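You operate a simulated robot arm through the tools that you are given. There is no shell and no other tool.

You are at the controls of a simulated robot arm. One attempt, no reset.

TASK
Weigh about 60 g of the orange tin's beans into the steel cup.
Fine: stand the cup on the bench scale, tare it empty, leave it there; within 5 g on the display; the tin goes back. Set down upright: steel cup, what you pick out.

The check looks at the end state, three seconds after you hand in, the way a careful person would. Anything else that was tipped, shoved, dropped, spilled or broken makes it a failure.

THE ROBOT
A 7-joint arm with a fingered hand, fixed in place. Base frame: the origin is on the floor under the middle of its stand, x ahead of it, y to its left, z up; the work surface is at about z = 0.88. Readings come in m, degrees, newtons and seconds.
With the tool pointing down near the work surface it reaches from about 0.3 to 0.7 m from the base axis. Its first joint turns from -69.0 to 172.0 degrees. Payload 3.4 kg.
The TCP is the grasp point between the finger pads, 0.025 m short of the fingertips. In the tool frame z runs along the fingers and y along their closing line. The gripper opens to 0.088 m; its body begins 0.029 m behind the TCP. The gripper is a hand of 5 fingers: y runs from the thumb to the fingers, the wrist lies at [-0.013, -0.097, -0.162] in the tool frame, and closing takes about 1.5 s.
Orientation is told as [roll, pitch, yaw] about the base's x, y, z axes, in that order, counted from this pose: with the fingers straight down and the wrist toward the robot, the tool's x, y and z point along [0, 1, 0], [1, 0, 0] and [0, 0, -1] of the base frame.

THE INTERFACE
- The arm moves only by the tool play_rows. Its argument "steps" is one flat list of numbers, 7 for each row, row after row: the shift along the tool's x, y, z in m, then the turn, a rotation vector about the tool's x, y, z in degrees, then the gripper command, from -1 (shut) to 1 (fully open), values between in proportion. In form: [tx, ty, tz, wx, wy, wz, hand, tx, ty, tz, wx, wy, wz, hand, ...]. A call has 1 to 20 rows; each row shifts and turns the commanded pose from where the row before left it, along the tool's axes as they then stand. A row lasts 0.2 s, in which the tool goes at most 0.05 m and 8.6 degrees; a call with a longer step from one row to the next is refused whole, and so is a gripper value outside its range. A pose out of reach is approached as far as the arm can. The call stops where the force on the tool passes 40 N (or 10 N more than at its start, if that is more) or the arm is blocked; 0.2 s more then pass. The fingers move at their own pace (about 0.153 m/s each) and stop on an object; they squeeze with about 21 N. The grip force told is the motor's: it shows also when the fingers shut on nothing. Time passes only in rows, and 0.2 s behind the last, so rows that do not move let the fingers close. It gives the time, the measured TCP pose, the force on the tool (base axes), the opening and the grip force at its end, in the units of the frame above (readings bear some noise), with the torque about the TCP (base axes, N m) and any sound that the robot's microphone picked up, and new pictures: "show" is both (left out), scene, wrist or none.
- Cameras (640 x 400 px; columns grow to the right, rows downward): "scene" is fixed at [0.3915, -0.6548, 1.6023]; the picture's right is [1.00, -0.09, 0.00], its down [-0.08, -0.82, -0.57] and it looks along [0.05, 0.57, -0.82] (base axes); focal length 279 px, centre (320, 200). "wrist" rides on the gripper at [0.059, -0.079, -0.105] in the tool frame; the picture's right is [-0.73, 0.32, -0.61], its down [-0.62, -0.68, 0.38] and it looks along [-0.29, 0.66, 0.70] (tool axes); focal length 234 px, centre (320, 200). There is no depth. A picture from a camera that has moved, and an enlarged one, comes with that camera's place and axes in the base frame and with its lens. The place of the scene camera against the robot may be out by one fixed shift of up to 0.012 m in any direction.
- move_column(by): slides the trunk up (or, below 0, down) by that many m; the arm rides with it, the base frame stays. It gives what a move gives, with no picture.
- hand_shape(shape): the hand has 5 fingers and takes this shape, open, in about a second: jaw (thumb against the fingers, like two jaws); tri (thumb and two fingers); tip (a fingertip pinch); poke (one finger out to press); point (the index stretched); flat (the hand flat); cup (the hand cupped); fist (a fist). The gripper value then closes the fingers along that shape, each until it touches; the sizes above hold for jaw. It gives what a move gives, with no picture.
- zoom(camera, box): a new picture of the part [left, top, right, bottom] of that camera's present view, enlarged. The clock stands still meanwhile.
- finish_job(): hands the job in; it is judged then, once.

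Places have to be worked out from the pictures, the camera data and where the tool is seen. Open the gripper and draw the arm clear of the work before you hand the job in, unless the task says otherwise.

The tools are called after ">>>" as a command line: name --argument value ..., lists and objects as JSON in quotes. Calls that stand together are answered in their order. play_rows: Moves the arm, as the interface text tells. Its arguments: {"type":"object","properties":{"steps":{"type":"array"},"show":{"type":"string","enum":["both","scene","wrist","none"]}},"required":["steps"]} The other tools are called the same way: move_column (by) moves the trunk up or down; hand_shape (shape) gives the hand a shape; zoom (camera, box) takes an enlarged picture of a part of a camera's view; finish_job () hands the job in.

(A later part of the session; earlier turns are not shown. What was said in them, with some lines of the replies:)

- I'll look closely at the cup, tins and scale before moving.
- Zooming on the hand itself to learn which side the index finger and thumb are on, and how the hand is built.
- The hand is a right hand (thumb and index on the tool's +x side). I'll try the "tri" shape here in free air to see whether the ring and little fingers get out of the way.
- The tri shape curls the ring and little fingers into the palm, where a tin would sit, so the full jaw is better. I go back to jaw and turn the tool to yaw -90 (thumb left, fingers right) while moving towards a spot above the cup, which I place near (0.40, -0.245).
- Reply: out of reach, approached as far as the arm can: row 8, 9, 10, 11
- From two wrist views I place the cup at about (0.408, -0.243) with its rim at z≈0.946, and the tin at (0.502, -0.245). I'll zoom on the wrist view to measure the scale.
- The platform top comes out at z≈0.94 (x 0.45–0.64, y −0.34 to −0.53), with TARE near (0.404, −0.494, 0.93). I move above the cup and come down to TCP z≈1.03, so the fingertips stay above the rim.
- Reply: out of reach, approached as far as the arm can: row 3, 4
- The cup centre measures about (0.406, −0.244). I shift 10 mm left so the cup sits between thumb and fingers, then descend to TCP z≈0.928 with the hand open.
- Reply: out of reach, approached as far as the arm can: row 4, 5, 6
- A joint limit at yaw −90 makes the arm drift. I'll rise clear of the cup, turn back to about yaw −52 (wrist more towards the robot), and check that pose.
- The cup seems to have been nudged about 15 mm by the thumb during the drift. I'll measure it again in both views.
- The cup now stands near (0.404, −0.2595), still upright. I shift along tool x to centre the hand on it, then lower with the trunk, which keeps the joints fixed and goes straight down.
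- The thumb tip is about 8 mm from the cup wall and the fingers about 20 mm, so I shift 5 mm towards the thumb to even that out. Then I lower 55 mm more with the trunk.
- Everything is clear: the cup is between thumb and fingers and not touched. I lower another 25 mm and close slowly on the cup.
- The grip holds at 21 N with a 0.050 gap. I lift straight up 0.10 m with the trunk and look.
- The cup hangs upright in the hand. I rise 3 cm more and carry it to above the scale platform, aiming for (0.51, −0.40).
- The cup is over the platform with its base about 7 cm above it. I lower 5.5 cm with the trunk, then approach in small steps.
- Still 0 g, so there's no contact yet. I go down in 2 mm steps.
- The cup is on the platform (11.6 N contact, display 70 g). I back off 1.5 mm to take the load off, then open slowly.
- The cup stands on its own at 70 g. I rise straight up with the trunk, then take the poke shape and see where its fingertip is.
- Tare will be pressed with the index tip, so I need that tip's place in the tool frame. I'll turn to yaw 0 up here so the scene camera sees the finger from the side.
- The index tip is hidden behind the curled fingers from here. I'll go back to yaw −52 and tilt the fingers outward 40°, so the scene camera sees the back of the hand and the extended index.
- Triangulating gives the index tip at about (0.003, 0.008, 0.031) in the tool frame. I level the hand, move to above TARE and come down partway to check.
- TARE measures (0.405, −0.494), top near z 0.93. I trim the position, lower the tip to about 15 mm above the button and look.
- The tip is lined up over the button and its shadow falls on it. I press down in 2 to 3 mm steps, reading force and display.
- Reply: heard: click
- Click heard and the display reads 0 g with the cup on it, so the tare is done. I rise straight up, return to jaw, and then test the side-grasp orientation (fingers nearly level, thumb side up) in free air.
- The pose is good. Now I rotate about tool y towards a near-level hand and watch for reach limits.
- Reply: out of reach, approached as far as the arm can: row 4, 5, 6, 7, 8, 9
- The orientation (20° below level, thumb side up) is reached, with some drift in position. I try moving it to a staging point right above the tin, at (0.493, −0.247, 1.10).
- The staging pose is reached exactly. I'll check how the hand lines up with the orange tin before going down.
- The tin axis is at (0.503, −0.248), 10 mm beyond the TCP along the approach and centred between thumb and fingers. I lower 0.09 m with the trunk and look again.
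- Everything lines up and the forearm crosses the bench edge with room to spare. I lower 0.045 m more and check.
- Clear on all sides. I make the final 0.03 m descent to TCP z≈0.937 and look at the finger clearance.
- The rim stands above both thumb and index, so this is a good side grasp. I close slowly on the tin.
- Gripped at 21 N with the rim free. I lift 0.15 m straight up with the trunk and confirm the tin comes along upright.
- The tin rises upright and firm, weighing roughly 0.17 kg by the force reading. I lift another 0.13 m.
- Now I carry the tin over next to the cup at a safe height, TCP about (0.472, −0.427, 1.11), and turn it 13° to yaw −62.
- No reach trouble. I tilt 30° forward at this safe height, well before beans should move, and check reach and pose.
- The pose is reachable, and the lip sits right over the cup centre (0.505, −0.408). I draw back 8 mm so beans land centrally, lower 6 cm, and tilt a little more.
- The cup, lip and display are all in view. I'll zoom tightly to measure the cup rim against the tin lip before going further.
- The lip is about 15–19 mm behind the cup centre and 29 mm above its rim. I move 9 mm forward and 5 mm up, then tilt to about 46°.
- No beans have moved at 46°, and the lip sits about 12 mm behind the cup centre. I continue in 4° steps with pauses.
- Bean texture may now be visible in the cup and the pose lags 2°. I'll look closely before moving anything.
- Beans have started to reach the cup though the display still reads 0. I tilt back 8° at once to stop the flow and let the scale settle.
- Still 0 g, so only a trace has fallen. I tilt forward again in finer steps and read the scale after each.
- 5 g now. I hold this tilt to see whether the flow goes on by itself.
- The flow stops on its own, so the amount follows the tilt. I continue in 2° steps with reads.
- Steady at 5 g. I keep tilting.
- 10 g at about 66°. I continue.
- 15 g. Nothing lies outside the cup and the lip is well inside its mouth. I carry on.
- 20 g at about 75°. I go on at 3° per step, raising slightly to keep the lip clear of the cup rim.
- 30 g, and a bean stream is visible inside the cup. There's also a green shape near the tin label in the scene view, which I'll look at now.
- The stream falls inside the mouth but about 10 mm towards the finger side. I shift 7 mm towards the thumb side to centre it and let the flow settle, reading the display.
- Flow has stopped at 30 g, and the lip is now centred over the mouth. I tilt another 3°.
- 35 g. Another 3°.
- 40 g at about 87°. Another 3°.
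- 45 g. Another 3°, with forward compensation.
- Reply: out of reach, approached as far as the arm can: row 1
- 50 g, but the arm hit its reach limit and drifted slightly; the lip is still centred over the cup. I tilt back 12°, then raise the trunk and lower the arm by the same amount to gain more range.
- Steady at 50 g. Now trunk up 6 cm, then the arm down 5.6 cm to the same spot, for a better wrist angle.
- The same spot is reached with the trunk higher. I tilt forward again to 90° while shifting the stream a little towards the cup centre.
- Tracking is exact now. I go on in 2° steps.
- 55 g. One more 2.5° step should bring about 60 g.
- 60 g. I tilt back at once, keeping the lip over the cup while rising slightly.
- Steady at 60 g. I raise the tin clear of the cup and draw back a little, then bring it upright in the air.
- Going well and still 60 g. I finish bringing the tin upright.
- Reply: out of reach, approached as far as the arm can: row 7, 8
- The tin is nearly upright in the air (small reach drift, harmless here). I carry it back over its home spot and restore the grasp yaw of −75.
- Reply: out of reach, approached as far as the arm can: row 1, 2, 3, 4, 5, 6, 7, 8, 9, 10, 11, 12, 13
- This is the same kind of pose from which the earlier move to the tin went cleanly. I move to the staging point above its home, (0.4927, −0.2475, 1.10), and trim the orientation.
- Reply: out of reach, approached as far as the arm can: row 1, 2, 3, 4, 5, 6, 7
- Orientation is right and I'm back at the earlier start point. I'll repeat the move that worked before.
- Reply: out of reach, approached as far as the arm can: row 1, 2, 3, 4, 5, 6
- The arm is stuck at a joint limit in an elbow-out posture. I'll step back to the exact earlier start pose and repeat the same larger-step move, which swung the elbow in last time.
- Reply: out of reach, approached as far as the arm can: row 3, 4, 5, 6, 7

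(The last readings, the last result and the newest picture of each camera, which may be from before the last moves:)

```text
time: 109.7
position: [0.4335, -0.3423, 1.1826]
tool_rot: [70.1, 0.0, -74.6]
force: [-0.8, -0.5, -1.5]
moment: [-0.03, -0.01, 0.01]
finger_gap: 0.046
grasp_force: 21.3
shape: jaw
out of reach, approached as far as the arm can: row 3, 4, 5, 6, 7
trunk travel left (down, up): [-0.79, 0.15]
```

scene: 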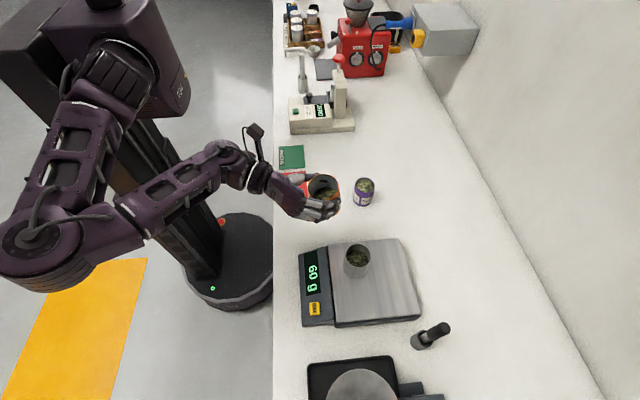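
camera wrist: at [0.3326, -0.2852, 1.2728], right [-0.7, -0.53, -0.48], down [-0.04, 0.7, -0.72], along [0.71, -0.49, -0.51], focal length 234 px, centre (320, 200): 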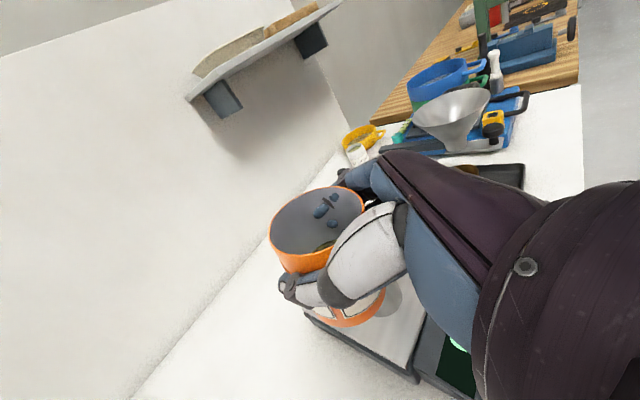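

Still stuck. I'll try reaching outward first, where elbow postures merge, and then come back over the home spot.

>>> play_rows --steps '[0.0068, 0, 0.0188, 0, 0, 0, -0.6, 0.0068, 0, 0.0188, 0, 0, 0, -0.6, 0.0068, 0, 0.0188, 0, 0, 0, -0.6, 0.0068, 0, 0.0188, 0, 0, 0, -0.6, 0.0068, 0, 0.0188, 0, 0, 0, -0.6, 0.0068, 0, 0.0188, 0, 0, 0, -0.6, 0, 0, 0, 0, 0, 0, -0.6]' --show "scene"

```text
time: 111.3
position: [0.5272, -0.3362, 1.2037]
tool_rot: [70.0, -0.1, -74.7]
force: [-0.6, 0.4, -1.6]
moment: [0.04, 0.0, 0.03]
finger_gap: 0.0461
grasp_force: 21.0
shape: jaw
out of reach, approached as far as the arm can: row 1, 2, 3, 4
trunk travel left (down, up): [-0.79, 0.15]
```

scene: 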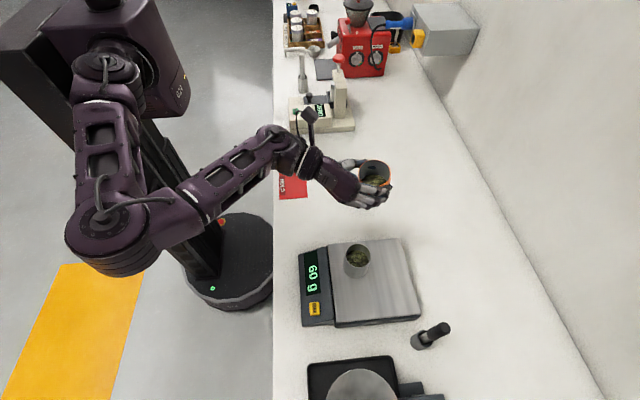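

Free again, and the elbow has come in. Now I move left (+y) to line up with the home spot.

>>> play_rows --steps '[0.0016, -0.0174, 0.0044, 0, 0, 0, -0.6, 0.0016, -0.0174, 0.0044, 0, 0, 0, -0.6, 0.0016, -0.0174, 0.0044, 0, 0, 0, -0.6, 0.0016, -0.0174, 0.0044, 0, 0, 0, -0.6, 0.0016, -0.0174, 0.0044, 0, 0, 0, -0.6, 0, 0, 0, 0, 0, 0, -0.6]' --show "scene"

```text
time: 112.7
position: [0.546, -0.2807, 1.1997]
tool_rot: [70.2, 0.0, -74.4]
force: [-0.2, 0.2, -1.9]
moment: [0.04, 0.01, 0.02]
finger_gap: 0.0455
grasp_force: 20.8
shape: jaw
out of reach, approached as far as the arm can: row 3, 4, 5
trunk travel left (down, up): [-0.79, 0.15]
```

scene: 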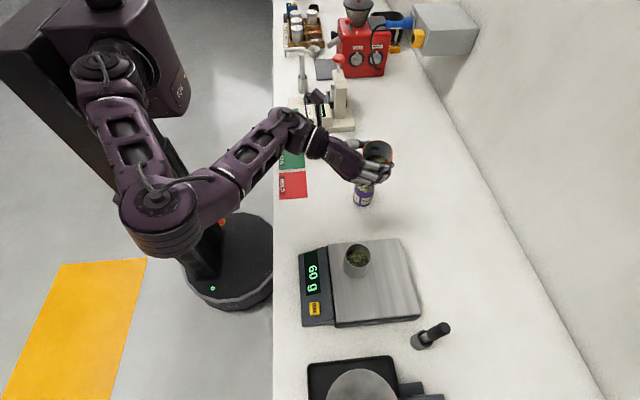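

Progress. Now I come down 8 cm, which matches the height where the elbow-low posture worked before.

>>> play_rows --steps '[-0.0188, 0, 0.0068, 0, 0, 0, -0.6, -0.0188, 0, 0.0068, 0, 0, 0, -0.6, -0.0188, 0, 0.0068, 0, 0, 0, -0.6, -0.0188, 0, 0.0068, 0, 0, 0, -0.6, 0, 0, 0, 0, 0, 0, -0.6]' --show "scene"

```text
time: 113.9
position: [0.545, -0.2813, 1.1196]
tool_rot: [70.2, 0.0, -74.8]
force: [0.5, 0.1, -1.0]
moment: [-0.01, 0.07, 0.01]
finger_gap: 0.0458
grasp_force: 21.2
shape: jaw
trunk travel left (down, up): [-0.79, 0.15]
```

scene: 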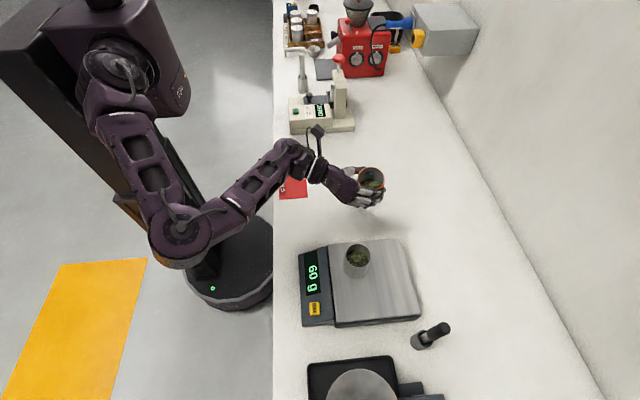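

The elbow is low again and there is no reach flag. Now I move over the home spot.

>>> play_rows --steps '[-0.0082, -0.0116, -0.0081, 0, 0, 0, -0.6, -0.0082, -0.0116, -0.0081, 0, 0, 0, -0.6, -0.0082, -0.0116, -0.0081, 0, 0, 0, -0.6, -0.0082, -0.0116, -0.0081, 0, 0, 0, -0.6, 0, 0, 0, 0, 0, 0, -0.6]'

>>> zoom --camera "scene" --box '[290, 130, 410, 240]'

>>> zoom --camera "wrist" --box '[240, 160, 440, 360]'

```text
time: 115.1
position: [0.4932, -0.2454, 1.1011]
tool_rot: [70.1, -0.1, -74.8]
force: [-0.1, 0.1, -1.2]
moment: [0.0, 0.04, -0.01]
finger_gap: 0.0457
grasp_force: 21.2
shape: jaw
trunk travel left (down, up): [-0.79, 0.15]
camera wrist: at [0.3965, -0.1906, 1.1931], right [-0.7, -0.53, -0.48], down [-0.03, 0.7, -0.72], along [0.71, -0.49, -0.51], focal length 234 px, centre (320, 200)
```

scene: 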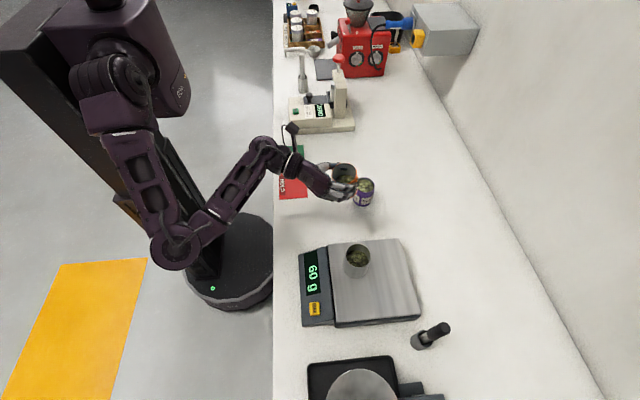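
wrist: 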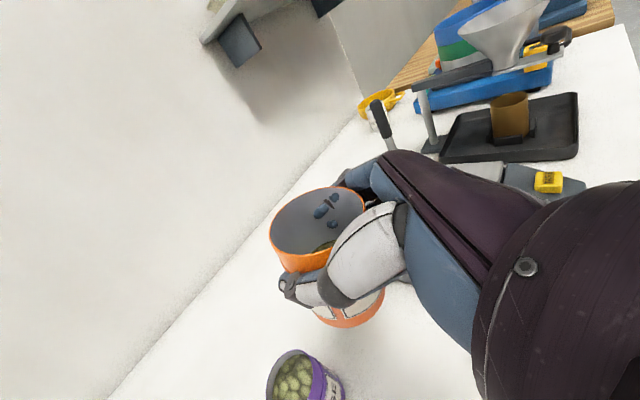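

```text
3.64 times, centred on (350, 185) of scene
camera zoom: at [0.3915, -0.6548, 1.6023], right [1.0, -0.09, 0.0], down [-0.08, -0.82, -0.57], along [0.05, 0.57, -0.82], focal length 1014 px, centre (211, 254)
```

zoom: 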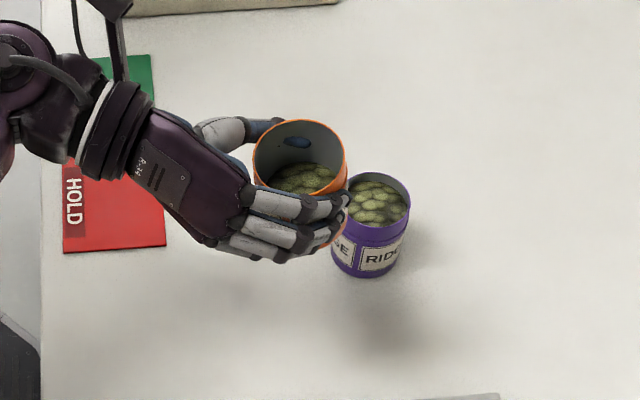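

```text
2.00 times, centred on (340, 260) of wrist
camera zoom: at [0.3965, -0.1906, 1.1931], right [-0.7, -0.53, -0.48], down [-0.03, 0.7, -0.72], along [0.71, -0.49, -0.51], focal length 468 px, centre (280, 80)
```

zoom: 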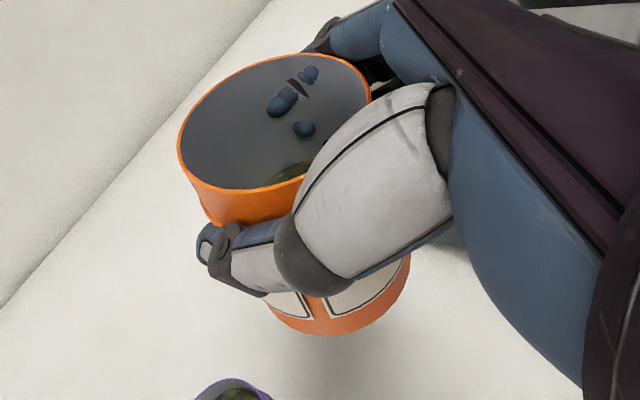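

Over home. I'll compare the tin's attitude in the hand with the picture taken at grasp time (same zoom box) before setting it down.

>>> zoom --camera "wrist" --box '[240, 120, 480, 360]'

>>> zoom --camera "scene" --box '[340, 230, 380, 290]'

```text
1.67 times, centred on (360, 240) of wrist
camera zoom: at [0.3965, -0.1906, 1.1931], right [-0.7, -0.53, -0.48], down [-0.03, 0.7, -0.72], along [0.71, -0.49, -0.51], focal length 390 px, centre (253, 133)
```

zoom: 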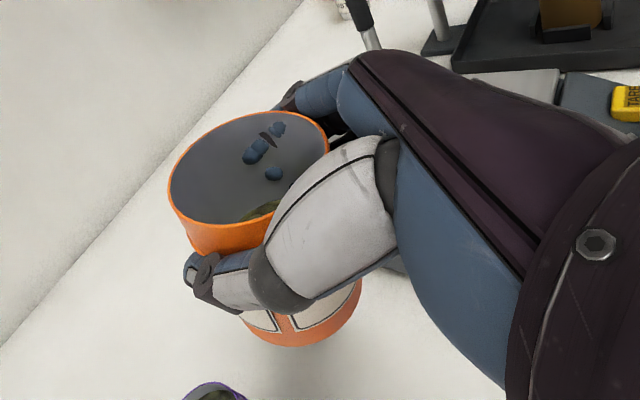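

```text
6.67 times, centred on (360, 260) of scene
camera zoom: at [0.3915, -0.6548, 1.6023], right [1.0, -0.09, 0.0], down [-0.08, -0.82, -0.57], along [0.05, 0.57, -0.82], focal length 1858 px, centre (53, -200)
```

zoom: 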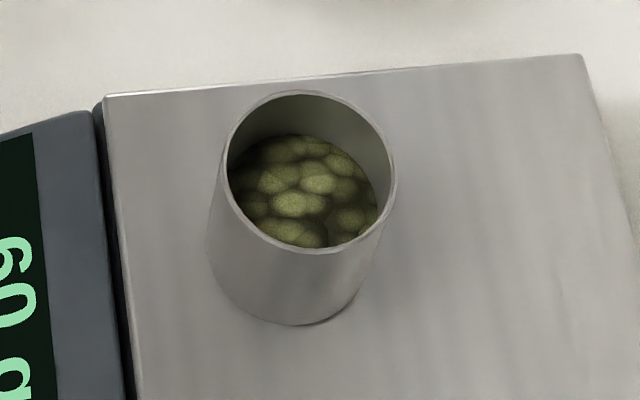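

The cup is perfect (60 g, nothing spilled). The tin seems to have leaned a few degrees in the grip, so I'll measure that more precisely to set it down flat.

>>> zoom --camera "scene" --box '[320, 150, 390, 220]'

>>> zoom --camera "wrist" --box '[260, 170, 400, 340]'

```text
5.71 times, centred on (355, 185) of scene
camera zoom: at [0.3915, -0.6548, 1.6023], right [1.0, -0.09, 0.0], down [-0.08, -0.82, -0.57], along [0.05, 0.57, -0.82], focal length 1593 px, centre (120, 286)
```

zoom: 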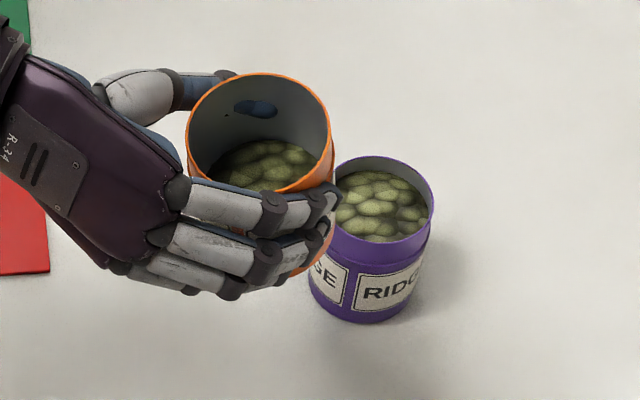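

```text
2.35 times, centred on (330, 255) of wrist
camera zoom: at [0.3965, -0.1906, 1.1931], right [-0.7, -0.53, -0.48], down [-0.03, 0.7, -0.72], along [0.71, -0.49, -0.51], focal length 551 px, centre (296, 71)
```

zoom: 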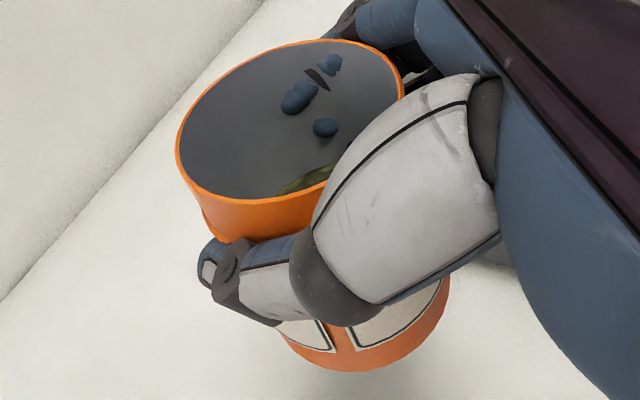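

Using the tin's silhouette lines, its axis leans about 12° back towards the palm, rotated about the finger line. I tip the hand 11.5° forward to make the tin vertical and check again.

>>> play_rows --steps '[0, 0, 0, 0, -4, 0, -0.6, 0, 0, 0, 0, -4, 0, -0.6, 0, 0, 0, 0, -3.5, 0, -0.6, 0, 0, 0, 0, 0, 0, -0.6]'

>>> zoom --camera "scene" --box '[320, 150, 390, 220]'

>>> zoom --camera "wrist" --box '[260, 170, 400, 340]'

```text
time: 116.1
position: [0.4914, -0.2474, 1.101]
tool_rot: [58.7, -0.1, -74.9]
force: [-0.8, -0.1, -0.3]
moment: [-0.03, -0.01, -0.01]
finger_gap: 0.0458
grasp_force: 21.0
shape: jaw
trunk travel left (down, up): [-0.79, 0.15]
camera wrist: at [0.415, -0.1866, 1.2067], right [-0.78, -0.55, -0.3], down [-0.18, 0.66, -0.73], along [0.6, -0.52, -0.61], focal length 234 px, centre (320, 200)
```

scene: 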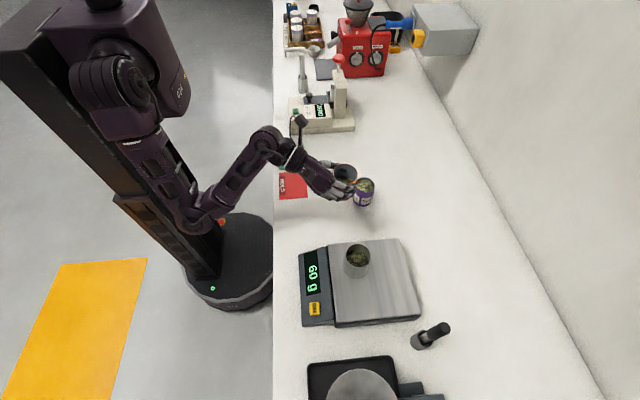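
wrist: 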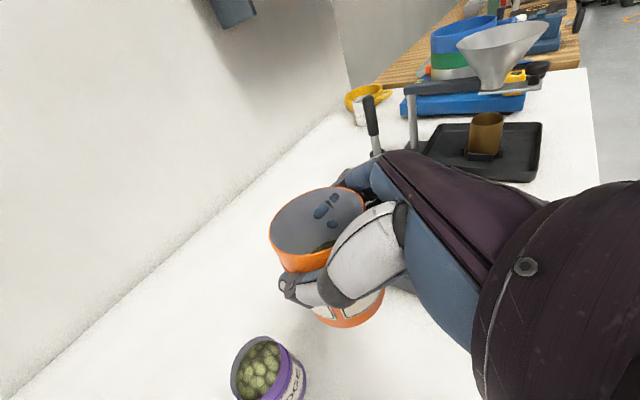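

```text
5.71 times, centred on (355, 185) of scene
camera zoom: at [0.3915, -0.6548, 1.6023], right [1.0, -0.09, 0.0], down [-0.08, -0.82, -0.57], along [0.05, 0.57, -0.82], focal length 1593 px, centre (120, 286)
```

zoom: 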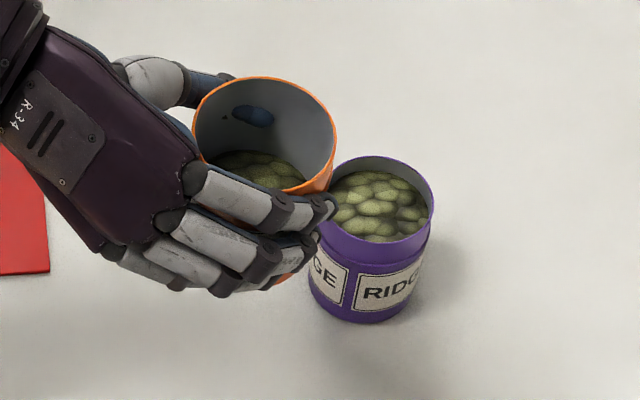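

```text
2.35 times, centred on (330, 255) of wrist
camera zoom: at [0.415, -0.1866, 1.2067], right [-0.78, -0.55, -0.3], down [-0.18, 0.66, -0.73], along [0.6, -0.52, -0.61], focal length 551 px, centre (296, 71)
```

zoom: 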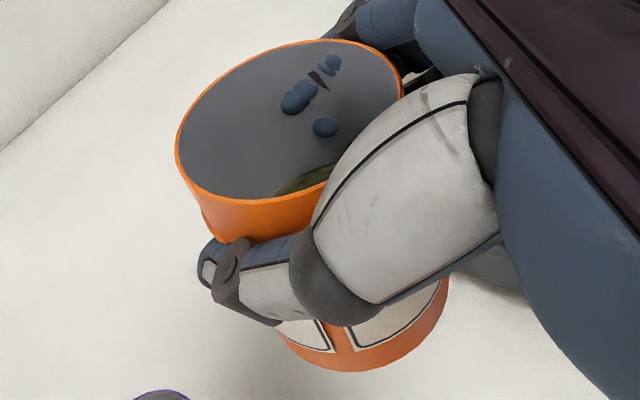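

The vanishing-point check now matches vertical within about 3°. I'll take the same zoom box as at the grasp for a direct comparison.

>>> zoom --camera "wrist" --box '[240, 120, 480, 360]'

>>> zoom --camera "scene" --box '[325, 155, 375, 205]'

```text
1.67 times, centred on (360, 240) of wrist
camera zoom: at [0.415, -0.1866, 1.2067], right [-0.78, -0.55, -0.3], down [-0.18, 0.66, -0.73], along [0.6, -0.52, -0.61], focal length 390 px, centre (253, 133)
```

zoom: 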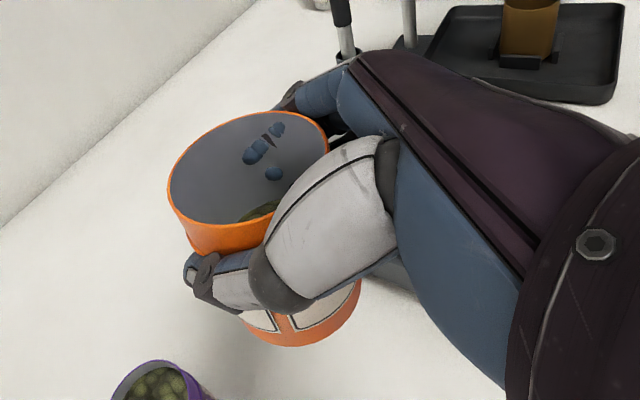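

```text
8.00 times, centred on (350, 180) of scene
camera zoom: at [0.3915, -0.6548, 1.6023], right [1.0, -0.09, 0.0], down [-0.08, -0.82, -0.57], along [0.05, 0.57, -0.82], focal length 2230 px, centre (80, 360)
```

zoom: 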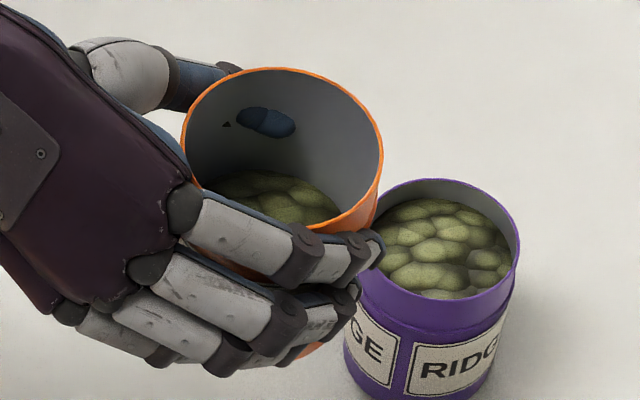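

Both comparisons agree the tin is now vertical within a few degrees. I trim 6 mm towards home and lower with the trunk in stages.

>>> play_rows --steps '[0.0028, 0.0035, 0.0045, 0, 0, 0, -0.6, 0, 0, 0, 0, 0, 0, -0.6]' --show "none"

>>> move_column --by -0.12

>>> zoom --camera "scene" --box '[290, 150, 410, 250]'

>>> zoom --camera "wrist" --box '[240, 120, 480, 360]'

```text
time: 116.7
position: [0.4987, -0.247, 1.1024]
tool_rot: [58.6, 0.0, -74.8]
force: [-0.2, 0.4, -1.0]
moment: [0.05, -0.02, 0.01]
finger_gap: 0.0458
grasp_force: 20.8
shape: jaw
trunk travel left (down, up): [-0.79, 0.15]
```

```text
time: 118.2
position: [0.4994, -0.2473, 0.9806]
tool_rot: [58.6, -0.1, -74.8]
force: [-0.5, -0.1, -1.6]
moment: [-0.02, 0.01, -0.02]
finger_gap: 0.0458
grasp_force: 20.9
shape: jaw
trunk travel left (down, up): [-0.67, 0.27]
```

```text
4.00 times, centred on (350, 200) of scene
camera zoom: at [0.3915, -0.6548, 1.6023], right [1.0, -0.09, 0.0], down [-0.08, -0.82, -0.57], along [0.05, 0.57, -0.82], focal length 1115 px, centre (200, 200)
```

zoom: 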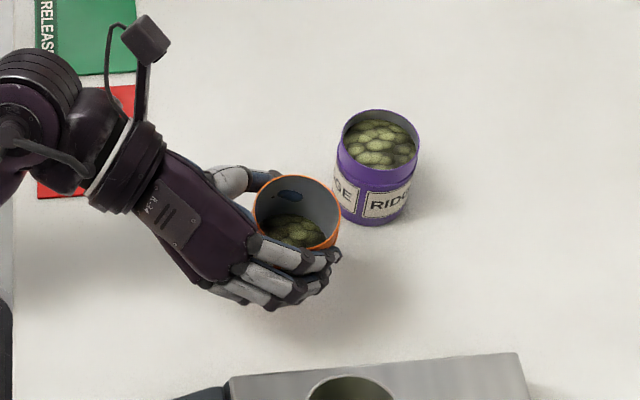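

```text
1.67 times, centred on (360, 240) of wrist
camera zoom: at [0.4212, -0.1869, 1.0868], right [-0.78, -0.55, -0.3], down [-0.18, 0.66, -0.73], along [0.6, -0.52, -0.61], focal length 390 px, centre (253, 133)
```

zoom: 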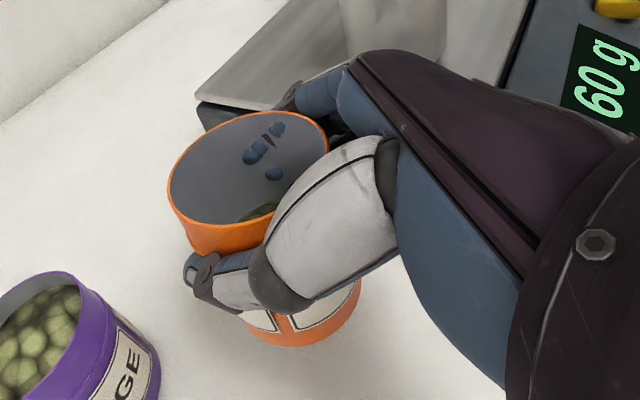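

The tin is within about 3 mm of its home spot. I lower 3.2 cm more, then feel for the bench in small steps.

>>> move_column --by -0.032

>>> play_rows --steps '[-0.0017, 0, 0.001, 0, 0, 0, -0.6, -0.0017, 0, 0.001, 0, 0, 0, -0.6, 0, 0, 0, 0, 0, 0, -0.6]' --show "none"

>>> zoom --camera "scene" --box '[320, 180, 400, 250]'

>>> zoom --camera "wrist" --box '[240, 120, 480, 360]'

```text
time: 118.9
position: [0.4986, -0.2479, 0.9491]
tool_rot: [58.6, -0.2, -74.8]
force: [-0.2, 0.4, -1.0]
moment: [0.0, 0.01, -0.02]
finger_gap: 0.0454
grasp_force: 21.4
shape: jaw
trunk travel left (down, up): [-0.638, 0.302]
```

```text
time: 119.7
position: [0.4975, -0.2468, 0.9441]
tool_rot: [58.6, -0.1, -74.9]
force: [-1.0, -0.7, -0.5]
moment: [-0.02, 0.02, -0.03]
finger_gap: 0.0454
grasp_force: 21.1
shape: jaw
trunk travel left (down, up): [-0.638, 0.302]
```

```text
5.71 times, centred on (360, 215) of scene
camera zoom: at [0.3915, -0.6548, 1.6023], right [1.0, -0.09, 0.0], down [-0.08, -0.82, -0.57], along [0.05, 0.57, -0.82], focal length 1593 px, centre (91, 114)
```

zoom: 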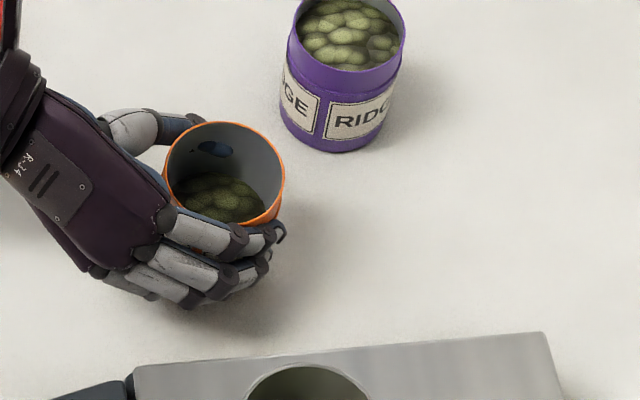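

```text
1.67 times, centred on (360, 240) of wrist
camera zoom: at [0.4213, -0.1867, 1.0511], right [-0.78, -0.55, -0.3], down [-0.18, 0.66, -0.73], along [0.6, -0.52, -0.61], focal length 390 px, centre (253, 133)
```

zoom: 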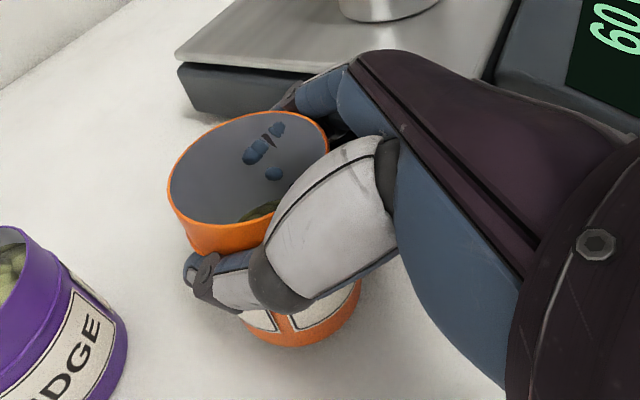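

>>> play_rows --steps '[-0.0017, 0, 0.001, 0, 0, 0, -0.6, -0.0017, 0, 0.001, 0, 0, 0, -0.6, 0, 0, 0, 0, 0, 0, -0.6]' --show "none"

```text
time: 120.5
position: [0.4977, -0.2479, 0.9404]
tool_rot: [58.5, -0.1, -74.8]
force: [-0.2, -0.6, -0.6]
moment: [0.01, -0.01, -0.02]
finger_gap: 0.0457
grasp_force: 20.9
shape: jaw
trunk travel left (down, up): [-0.638, 0.302]
```

No contact at 0.9404 yet, so I continue gently.

>>> play_rows --steps '[-0.0013, 0, 0.0008, 0, 0, 0, -0.6, -0.0013, 0, 0.0008, 0, 0, 0, -0.6, 0, 0, 0, 0, 0, 0, -0.6]' --show "none"

```text
time: 121.3
position: [0.4976, -0.2468, 0.9389]
tool_rot: [58.7, -0.1, -74.8]
force: [0.1, -0.4, 3.6]
moment: [-0.06, -0.04, -0.01]
finger_gap: 0.0454
grasp_force: 20.9
shape: jaw
trunk travel left (down, up): [-0.638, 0.302]
```

Contact: 3.6 N upward. I press 1 mm more so the base seats flat, then open slowly.

>>> play_rows --steps '[-0.0009, 0, 0.0005, 0, 0, 0, -0.6, 0, 0, 0, 0, 0, 0, -0.6, 0, 0, 0, 0, 0, 0, -0.2, 0, 0, 0, 0, 0, 0, 0.0, 0, 0, 0, 0, 0, 0, 0.15, 0, 0, 0, 0, 0, 0, 0.3, 0, 0, 0, 0, 0, 0, 0.45, 0, 0, 0, 0, 0, 0, 0.6, 0, 0, 0, 0, 0, 0, 0.8, 0, 0, 0, 0, 0, 0, 1, 0, 0, 0, 0, 0, 0, 1]'

>>> zoom --camera "scene" --box '[320, 180, 400, 250]'

>>> zoom --camera "wrist" --box '[240, 120, 480, 360]'

```text
time: 123.7
position: [0.4979, -0.247, 0.937]
tool_rot: [58.5, -0.1, -74.8]
force: [0.5, 0.1, 0.3]
moment: [0.01, -0.01, 0.02]
finger_gap: 0.0874
grasp_force: 0.1
shape: jaw
trunk travel left (down, up): [-0.638, 0.302]
camera wrist: at [0.4206, -0.1861, 1.043], right [-0.78, -0.55, -0.3], down [-0.18, 0.66, -0.73], along [0.6, -0.52, -0.61], focal length 234 px, centre (320, 200)
```

scene: 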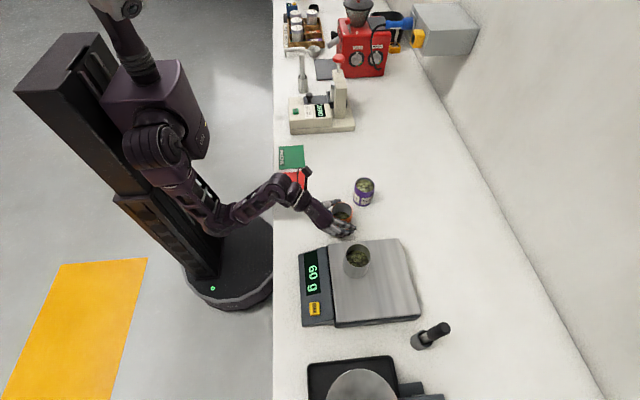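
wrist: 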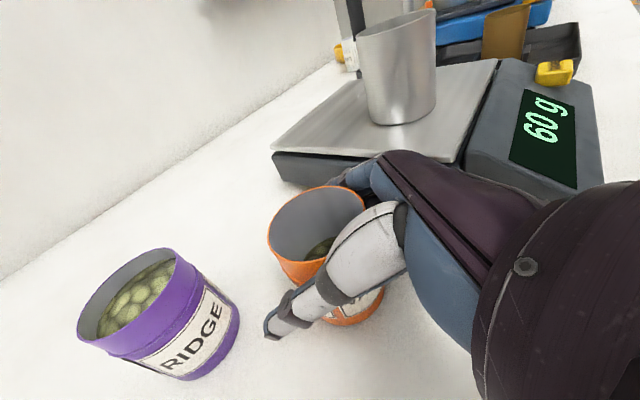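

```text
5.71 times, centred on (360, 215) of scene
camera zoom: at [0.3915, -0.6548, 1.6023], right [1.0, -0.09, 0.0], down [-0.08, -0.82, -0.57], along [0.05, 0.57, -0.82], focal length 1593 px, centre (91, 114)
```

zoom: 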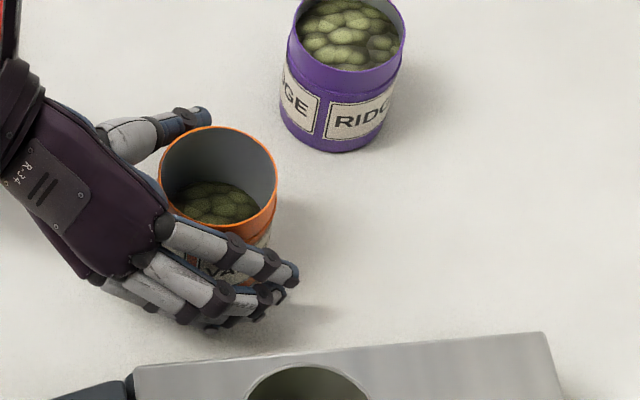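

```text
1.67 times, centred on (360, 240) of wrist
camera zoom: at [0.4206, -0.1861, 1.043], right [-0.78, -0.55, -0.3], down [-0.18, 0.66, -0.73], along [0.6, -0.52, -0.61], focal length 390 px, centre (253, 133)
```

zoom: 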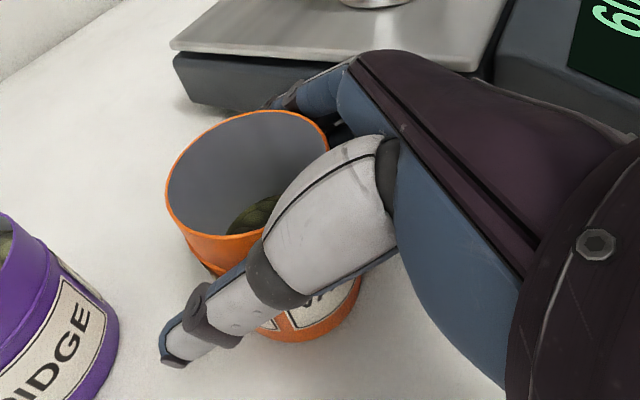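

The tin stands upright on the bench by itself and the display still reads 60 g. I raise the open hand straight up with the trunk, a little first.

>>> move_column --by 0.02

>>> zoom --camera "scene" --box '[320, 180, 400, 250]'

>>> zoom --camera "wrist" --box '[240, 120, 480, 360]'

```text
time: 124.4
position: [0.4973, -0.2475, 0.9564]
tool_rot: [58.6, 0.0, -74.7]
force: [0.2, -0.6, -0.3]
moment: [0.0, 0.0, -0.01]
finger_gap: 0.0876
grasp_force: 0.0
shape: jaw
trunk travel left (down, up): [-0.658, 0.282]
```

```text
5.71 times, centred on (360, 215) of scene
camera zoom: at [0.3915, -0.6548, 1.6023], right [1.0, -0.09, 0.0], down [-0.08, -0.82, -0.57], along [0.05, 0.57, -0.82], focal length 1593 px, centre (91, 114)
```

zoom: 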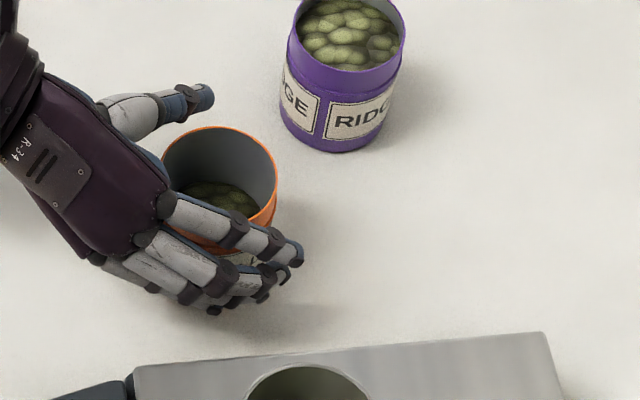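

```text
1.67 times, centred on (360, 240) of wrist
camera zoom: at [0.4207, -0.1862, 1.063], right [-0.78, -0.55, -0.3], down [-0.18, 0.66, -0.73], along [0.6, -0.52, -0.61], focal length 390 px, centre (253, 133)
```

zoom: 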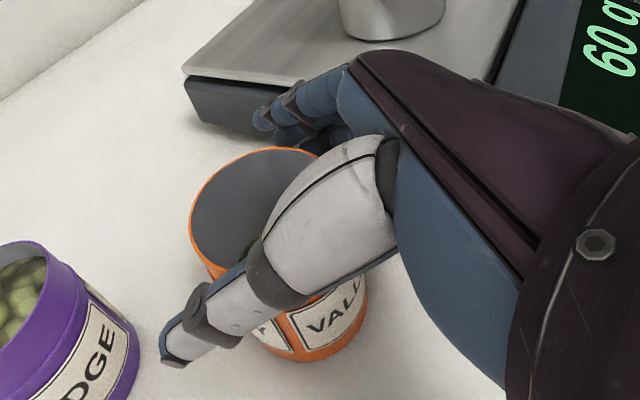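

The tin stays still as the hand rises. I go up another 12 cm.

>>> move_column --by 0.13

>>> play_rows --steps '[0, 0, 0, 0, 0, 0, 1, 0, 0, 0, 0, 0, 0, 1]'

>>> zoom --camera "scene" --box '[280, 160, 440, 340]'

>>> zoom --camera "wrist" --box '[160, 160, 480, 400]'

```text
time: 126.0
position: [0.4979, -0.2457, 1.0863]
tool_rot: [58.7, -0.1, -74.9]
force: [0.3, 0.5, 0.1]
moment: [-0.01, -0.01, -0.01]
finger_gap: 0.0876
grasp_force: 0.0
shape: jaw
trunk travel left (down, up): [-0.788, 0.152]
```

```text
time: 126.6
position: [0.4987, -0.247, 1.0871]
tool_rot: [58.5, 0.0, -74.9]
force: [0.3, 0.5, 0.0]
moment: [0.0, 0.01, 0.02]
finger_gap: 0.0876
grasp_force: 0.0
shape: jaw
trunk travel left (down, up): [-0.788, 0.152]
camera wrist: at [0.4206, -0.1861, 1.193], right [-0.78, -0.55, -0.3], down [-0.18, 0.66, -0.73], along [0.6, -0.52, -0.61], focal length 234 px, centre (320, 200)
```

scene: 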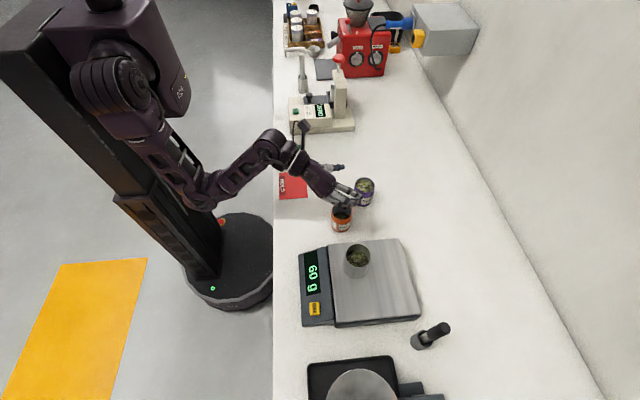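
wrist: 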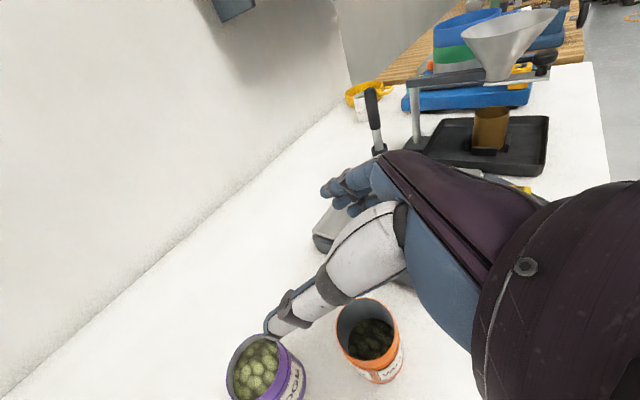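

```text
2.22 times, centred on (360, 250) of scene
camera zoom: at [0.3915, -0.6548, 1.6023], right [1.0, -0.09, 0.0], down [-0.08, -0.82, -0.57], along [0.05, 0.57, -0.82], focal length 620 px, centre (231, 89)
```

zoom: 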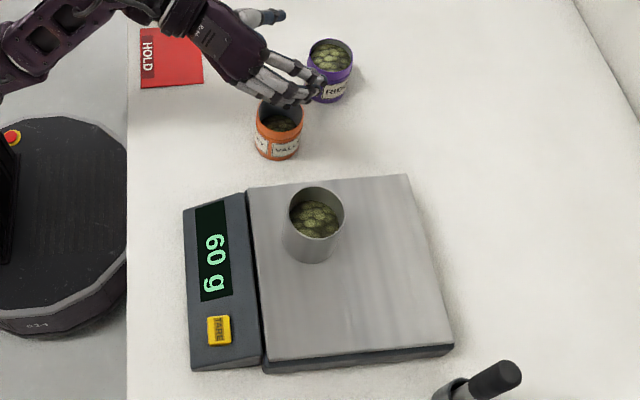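

```text
1.67 times, centred on (320, 280) of wrist
camera zoom: at [0.4206, -0.1861, 1.193], right [-0.78, -0.55, -0.3], down [-0.18, 0.66, -0.73], along [0.6, -0.52, -0.61], focal length 390 px, centre (320, 67)
```

zoom: 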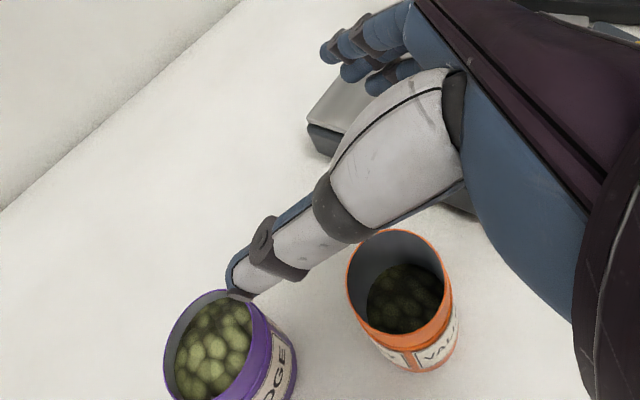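

All is in place: tin home and upright, cup on the scale with 60 g, purple tin untouched. I raise the hand well clear for a final look.

>>> move_column --by 0.14

>>> play_rows --steps '[-0.0104, 0, -0.0171, 0, 0, 0, 1, -0.0104, 0, -0.0171, 0, 0, 0, 1, 0, 0, 0, 0, 0, 0, 1]'

>>> zoom --camera "scene" --box '[290, 160, 390, 300]'

```text
time: 128.2
position: [0.4975, -0.2467, 1.227]
tool_rot: [58.6, 0.0, -74.8]
force: [-0.2, 0.2, -0.2]
moment: [-0.01, 0.04, 0.0]
finger_gap: 0.0874
grasp_force: 0.1
shape: jaw
trunk travel left (down, up): [-0.928, 0.012]
```

```text
time: 129.1
position: [0.4603, -0.2582, 1.2274]
tool_rot: [58.6, 0.0, -74.8]
force: [-0.4, -0.4, 1.0]
moment: [0.0, 0.02, 0.02]
finger_gap: 0.0876
grasp_force: 0.1
shape: jaw
trunk travel left (down, up): [-0.928, 0.012]
camera wrist: at [0.3825, -0.1967, 1.3334], right [-0.78, -0.55, -0.3], down [-0.18, 0.66, -0.73], along [0.6, -0.52, -0.61], focal length 234 px, centre (320, 200)
```

scene: 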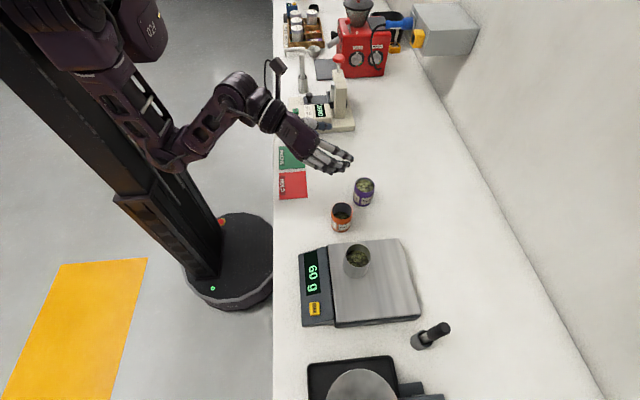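
wrist: 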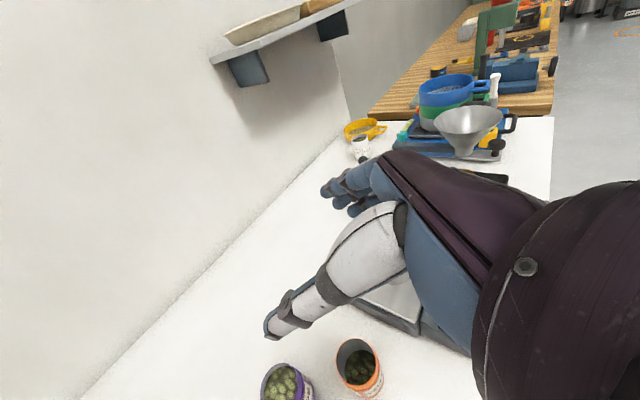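

```text
2.86 times, centred on (340, 230) of scene
camera zoom: at [0.3915, -0.6548, 1.6023], right [1.0, -0.09, 0.0], down [-0.08, -0.82, -0.57], along [0.05, 0.57, -0.82], focal length 796 px, centre (263, 114)
```

zoom: 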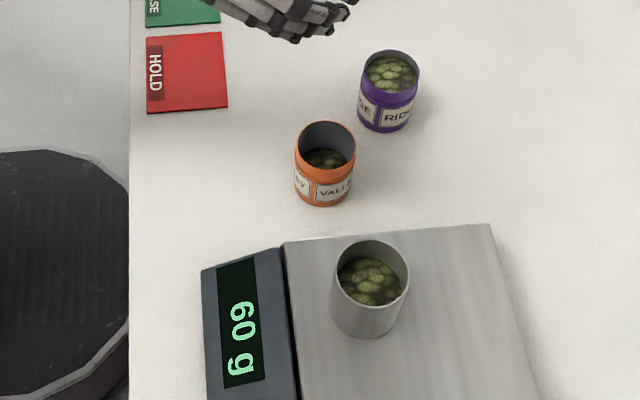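

The final look shows the cup upright on the scale at 60 g, the orange tin upright at its original place, and nothing spilled or disturbed. The hand is open and clear, so I hand in.

>>> finish_job

```text
The job is handed in.
```

The steel cup is standing on the bench scale with beans from the orange tin in it. The display reads 60 g, tared with the cup empty. I've handed the job in.

- **Tin:** The orange tin is back upright within a few millimetres of where it started.
- **Spills:** I saw no spilled beans, and the purple tin is untouched.
- **Cup nudge:** While I was first reaching for the cup, the thumb pushed it about 15 mm along the bench. It stayed upright, and I moved it to the scale afterwards.
- **Display steps:** The display moved in 5 g steps, so the true weight may be a couple of grams either side of 60.
- **Arm:** The hand is open and clear of the work.
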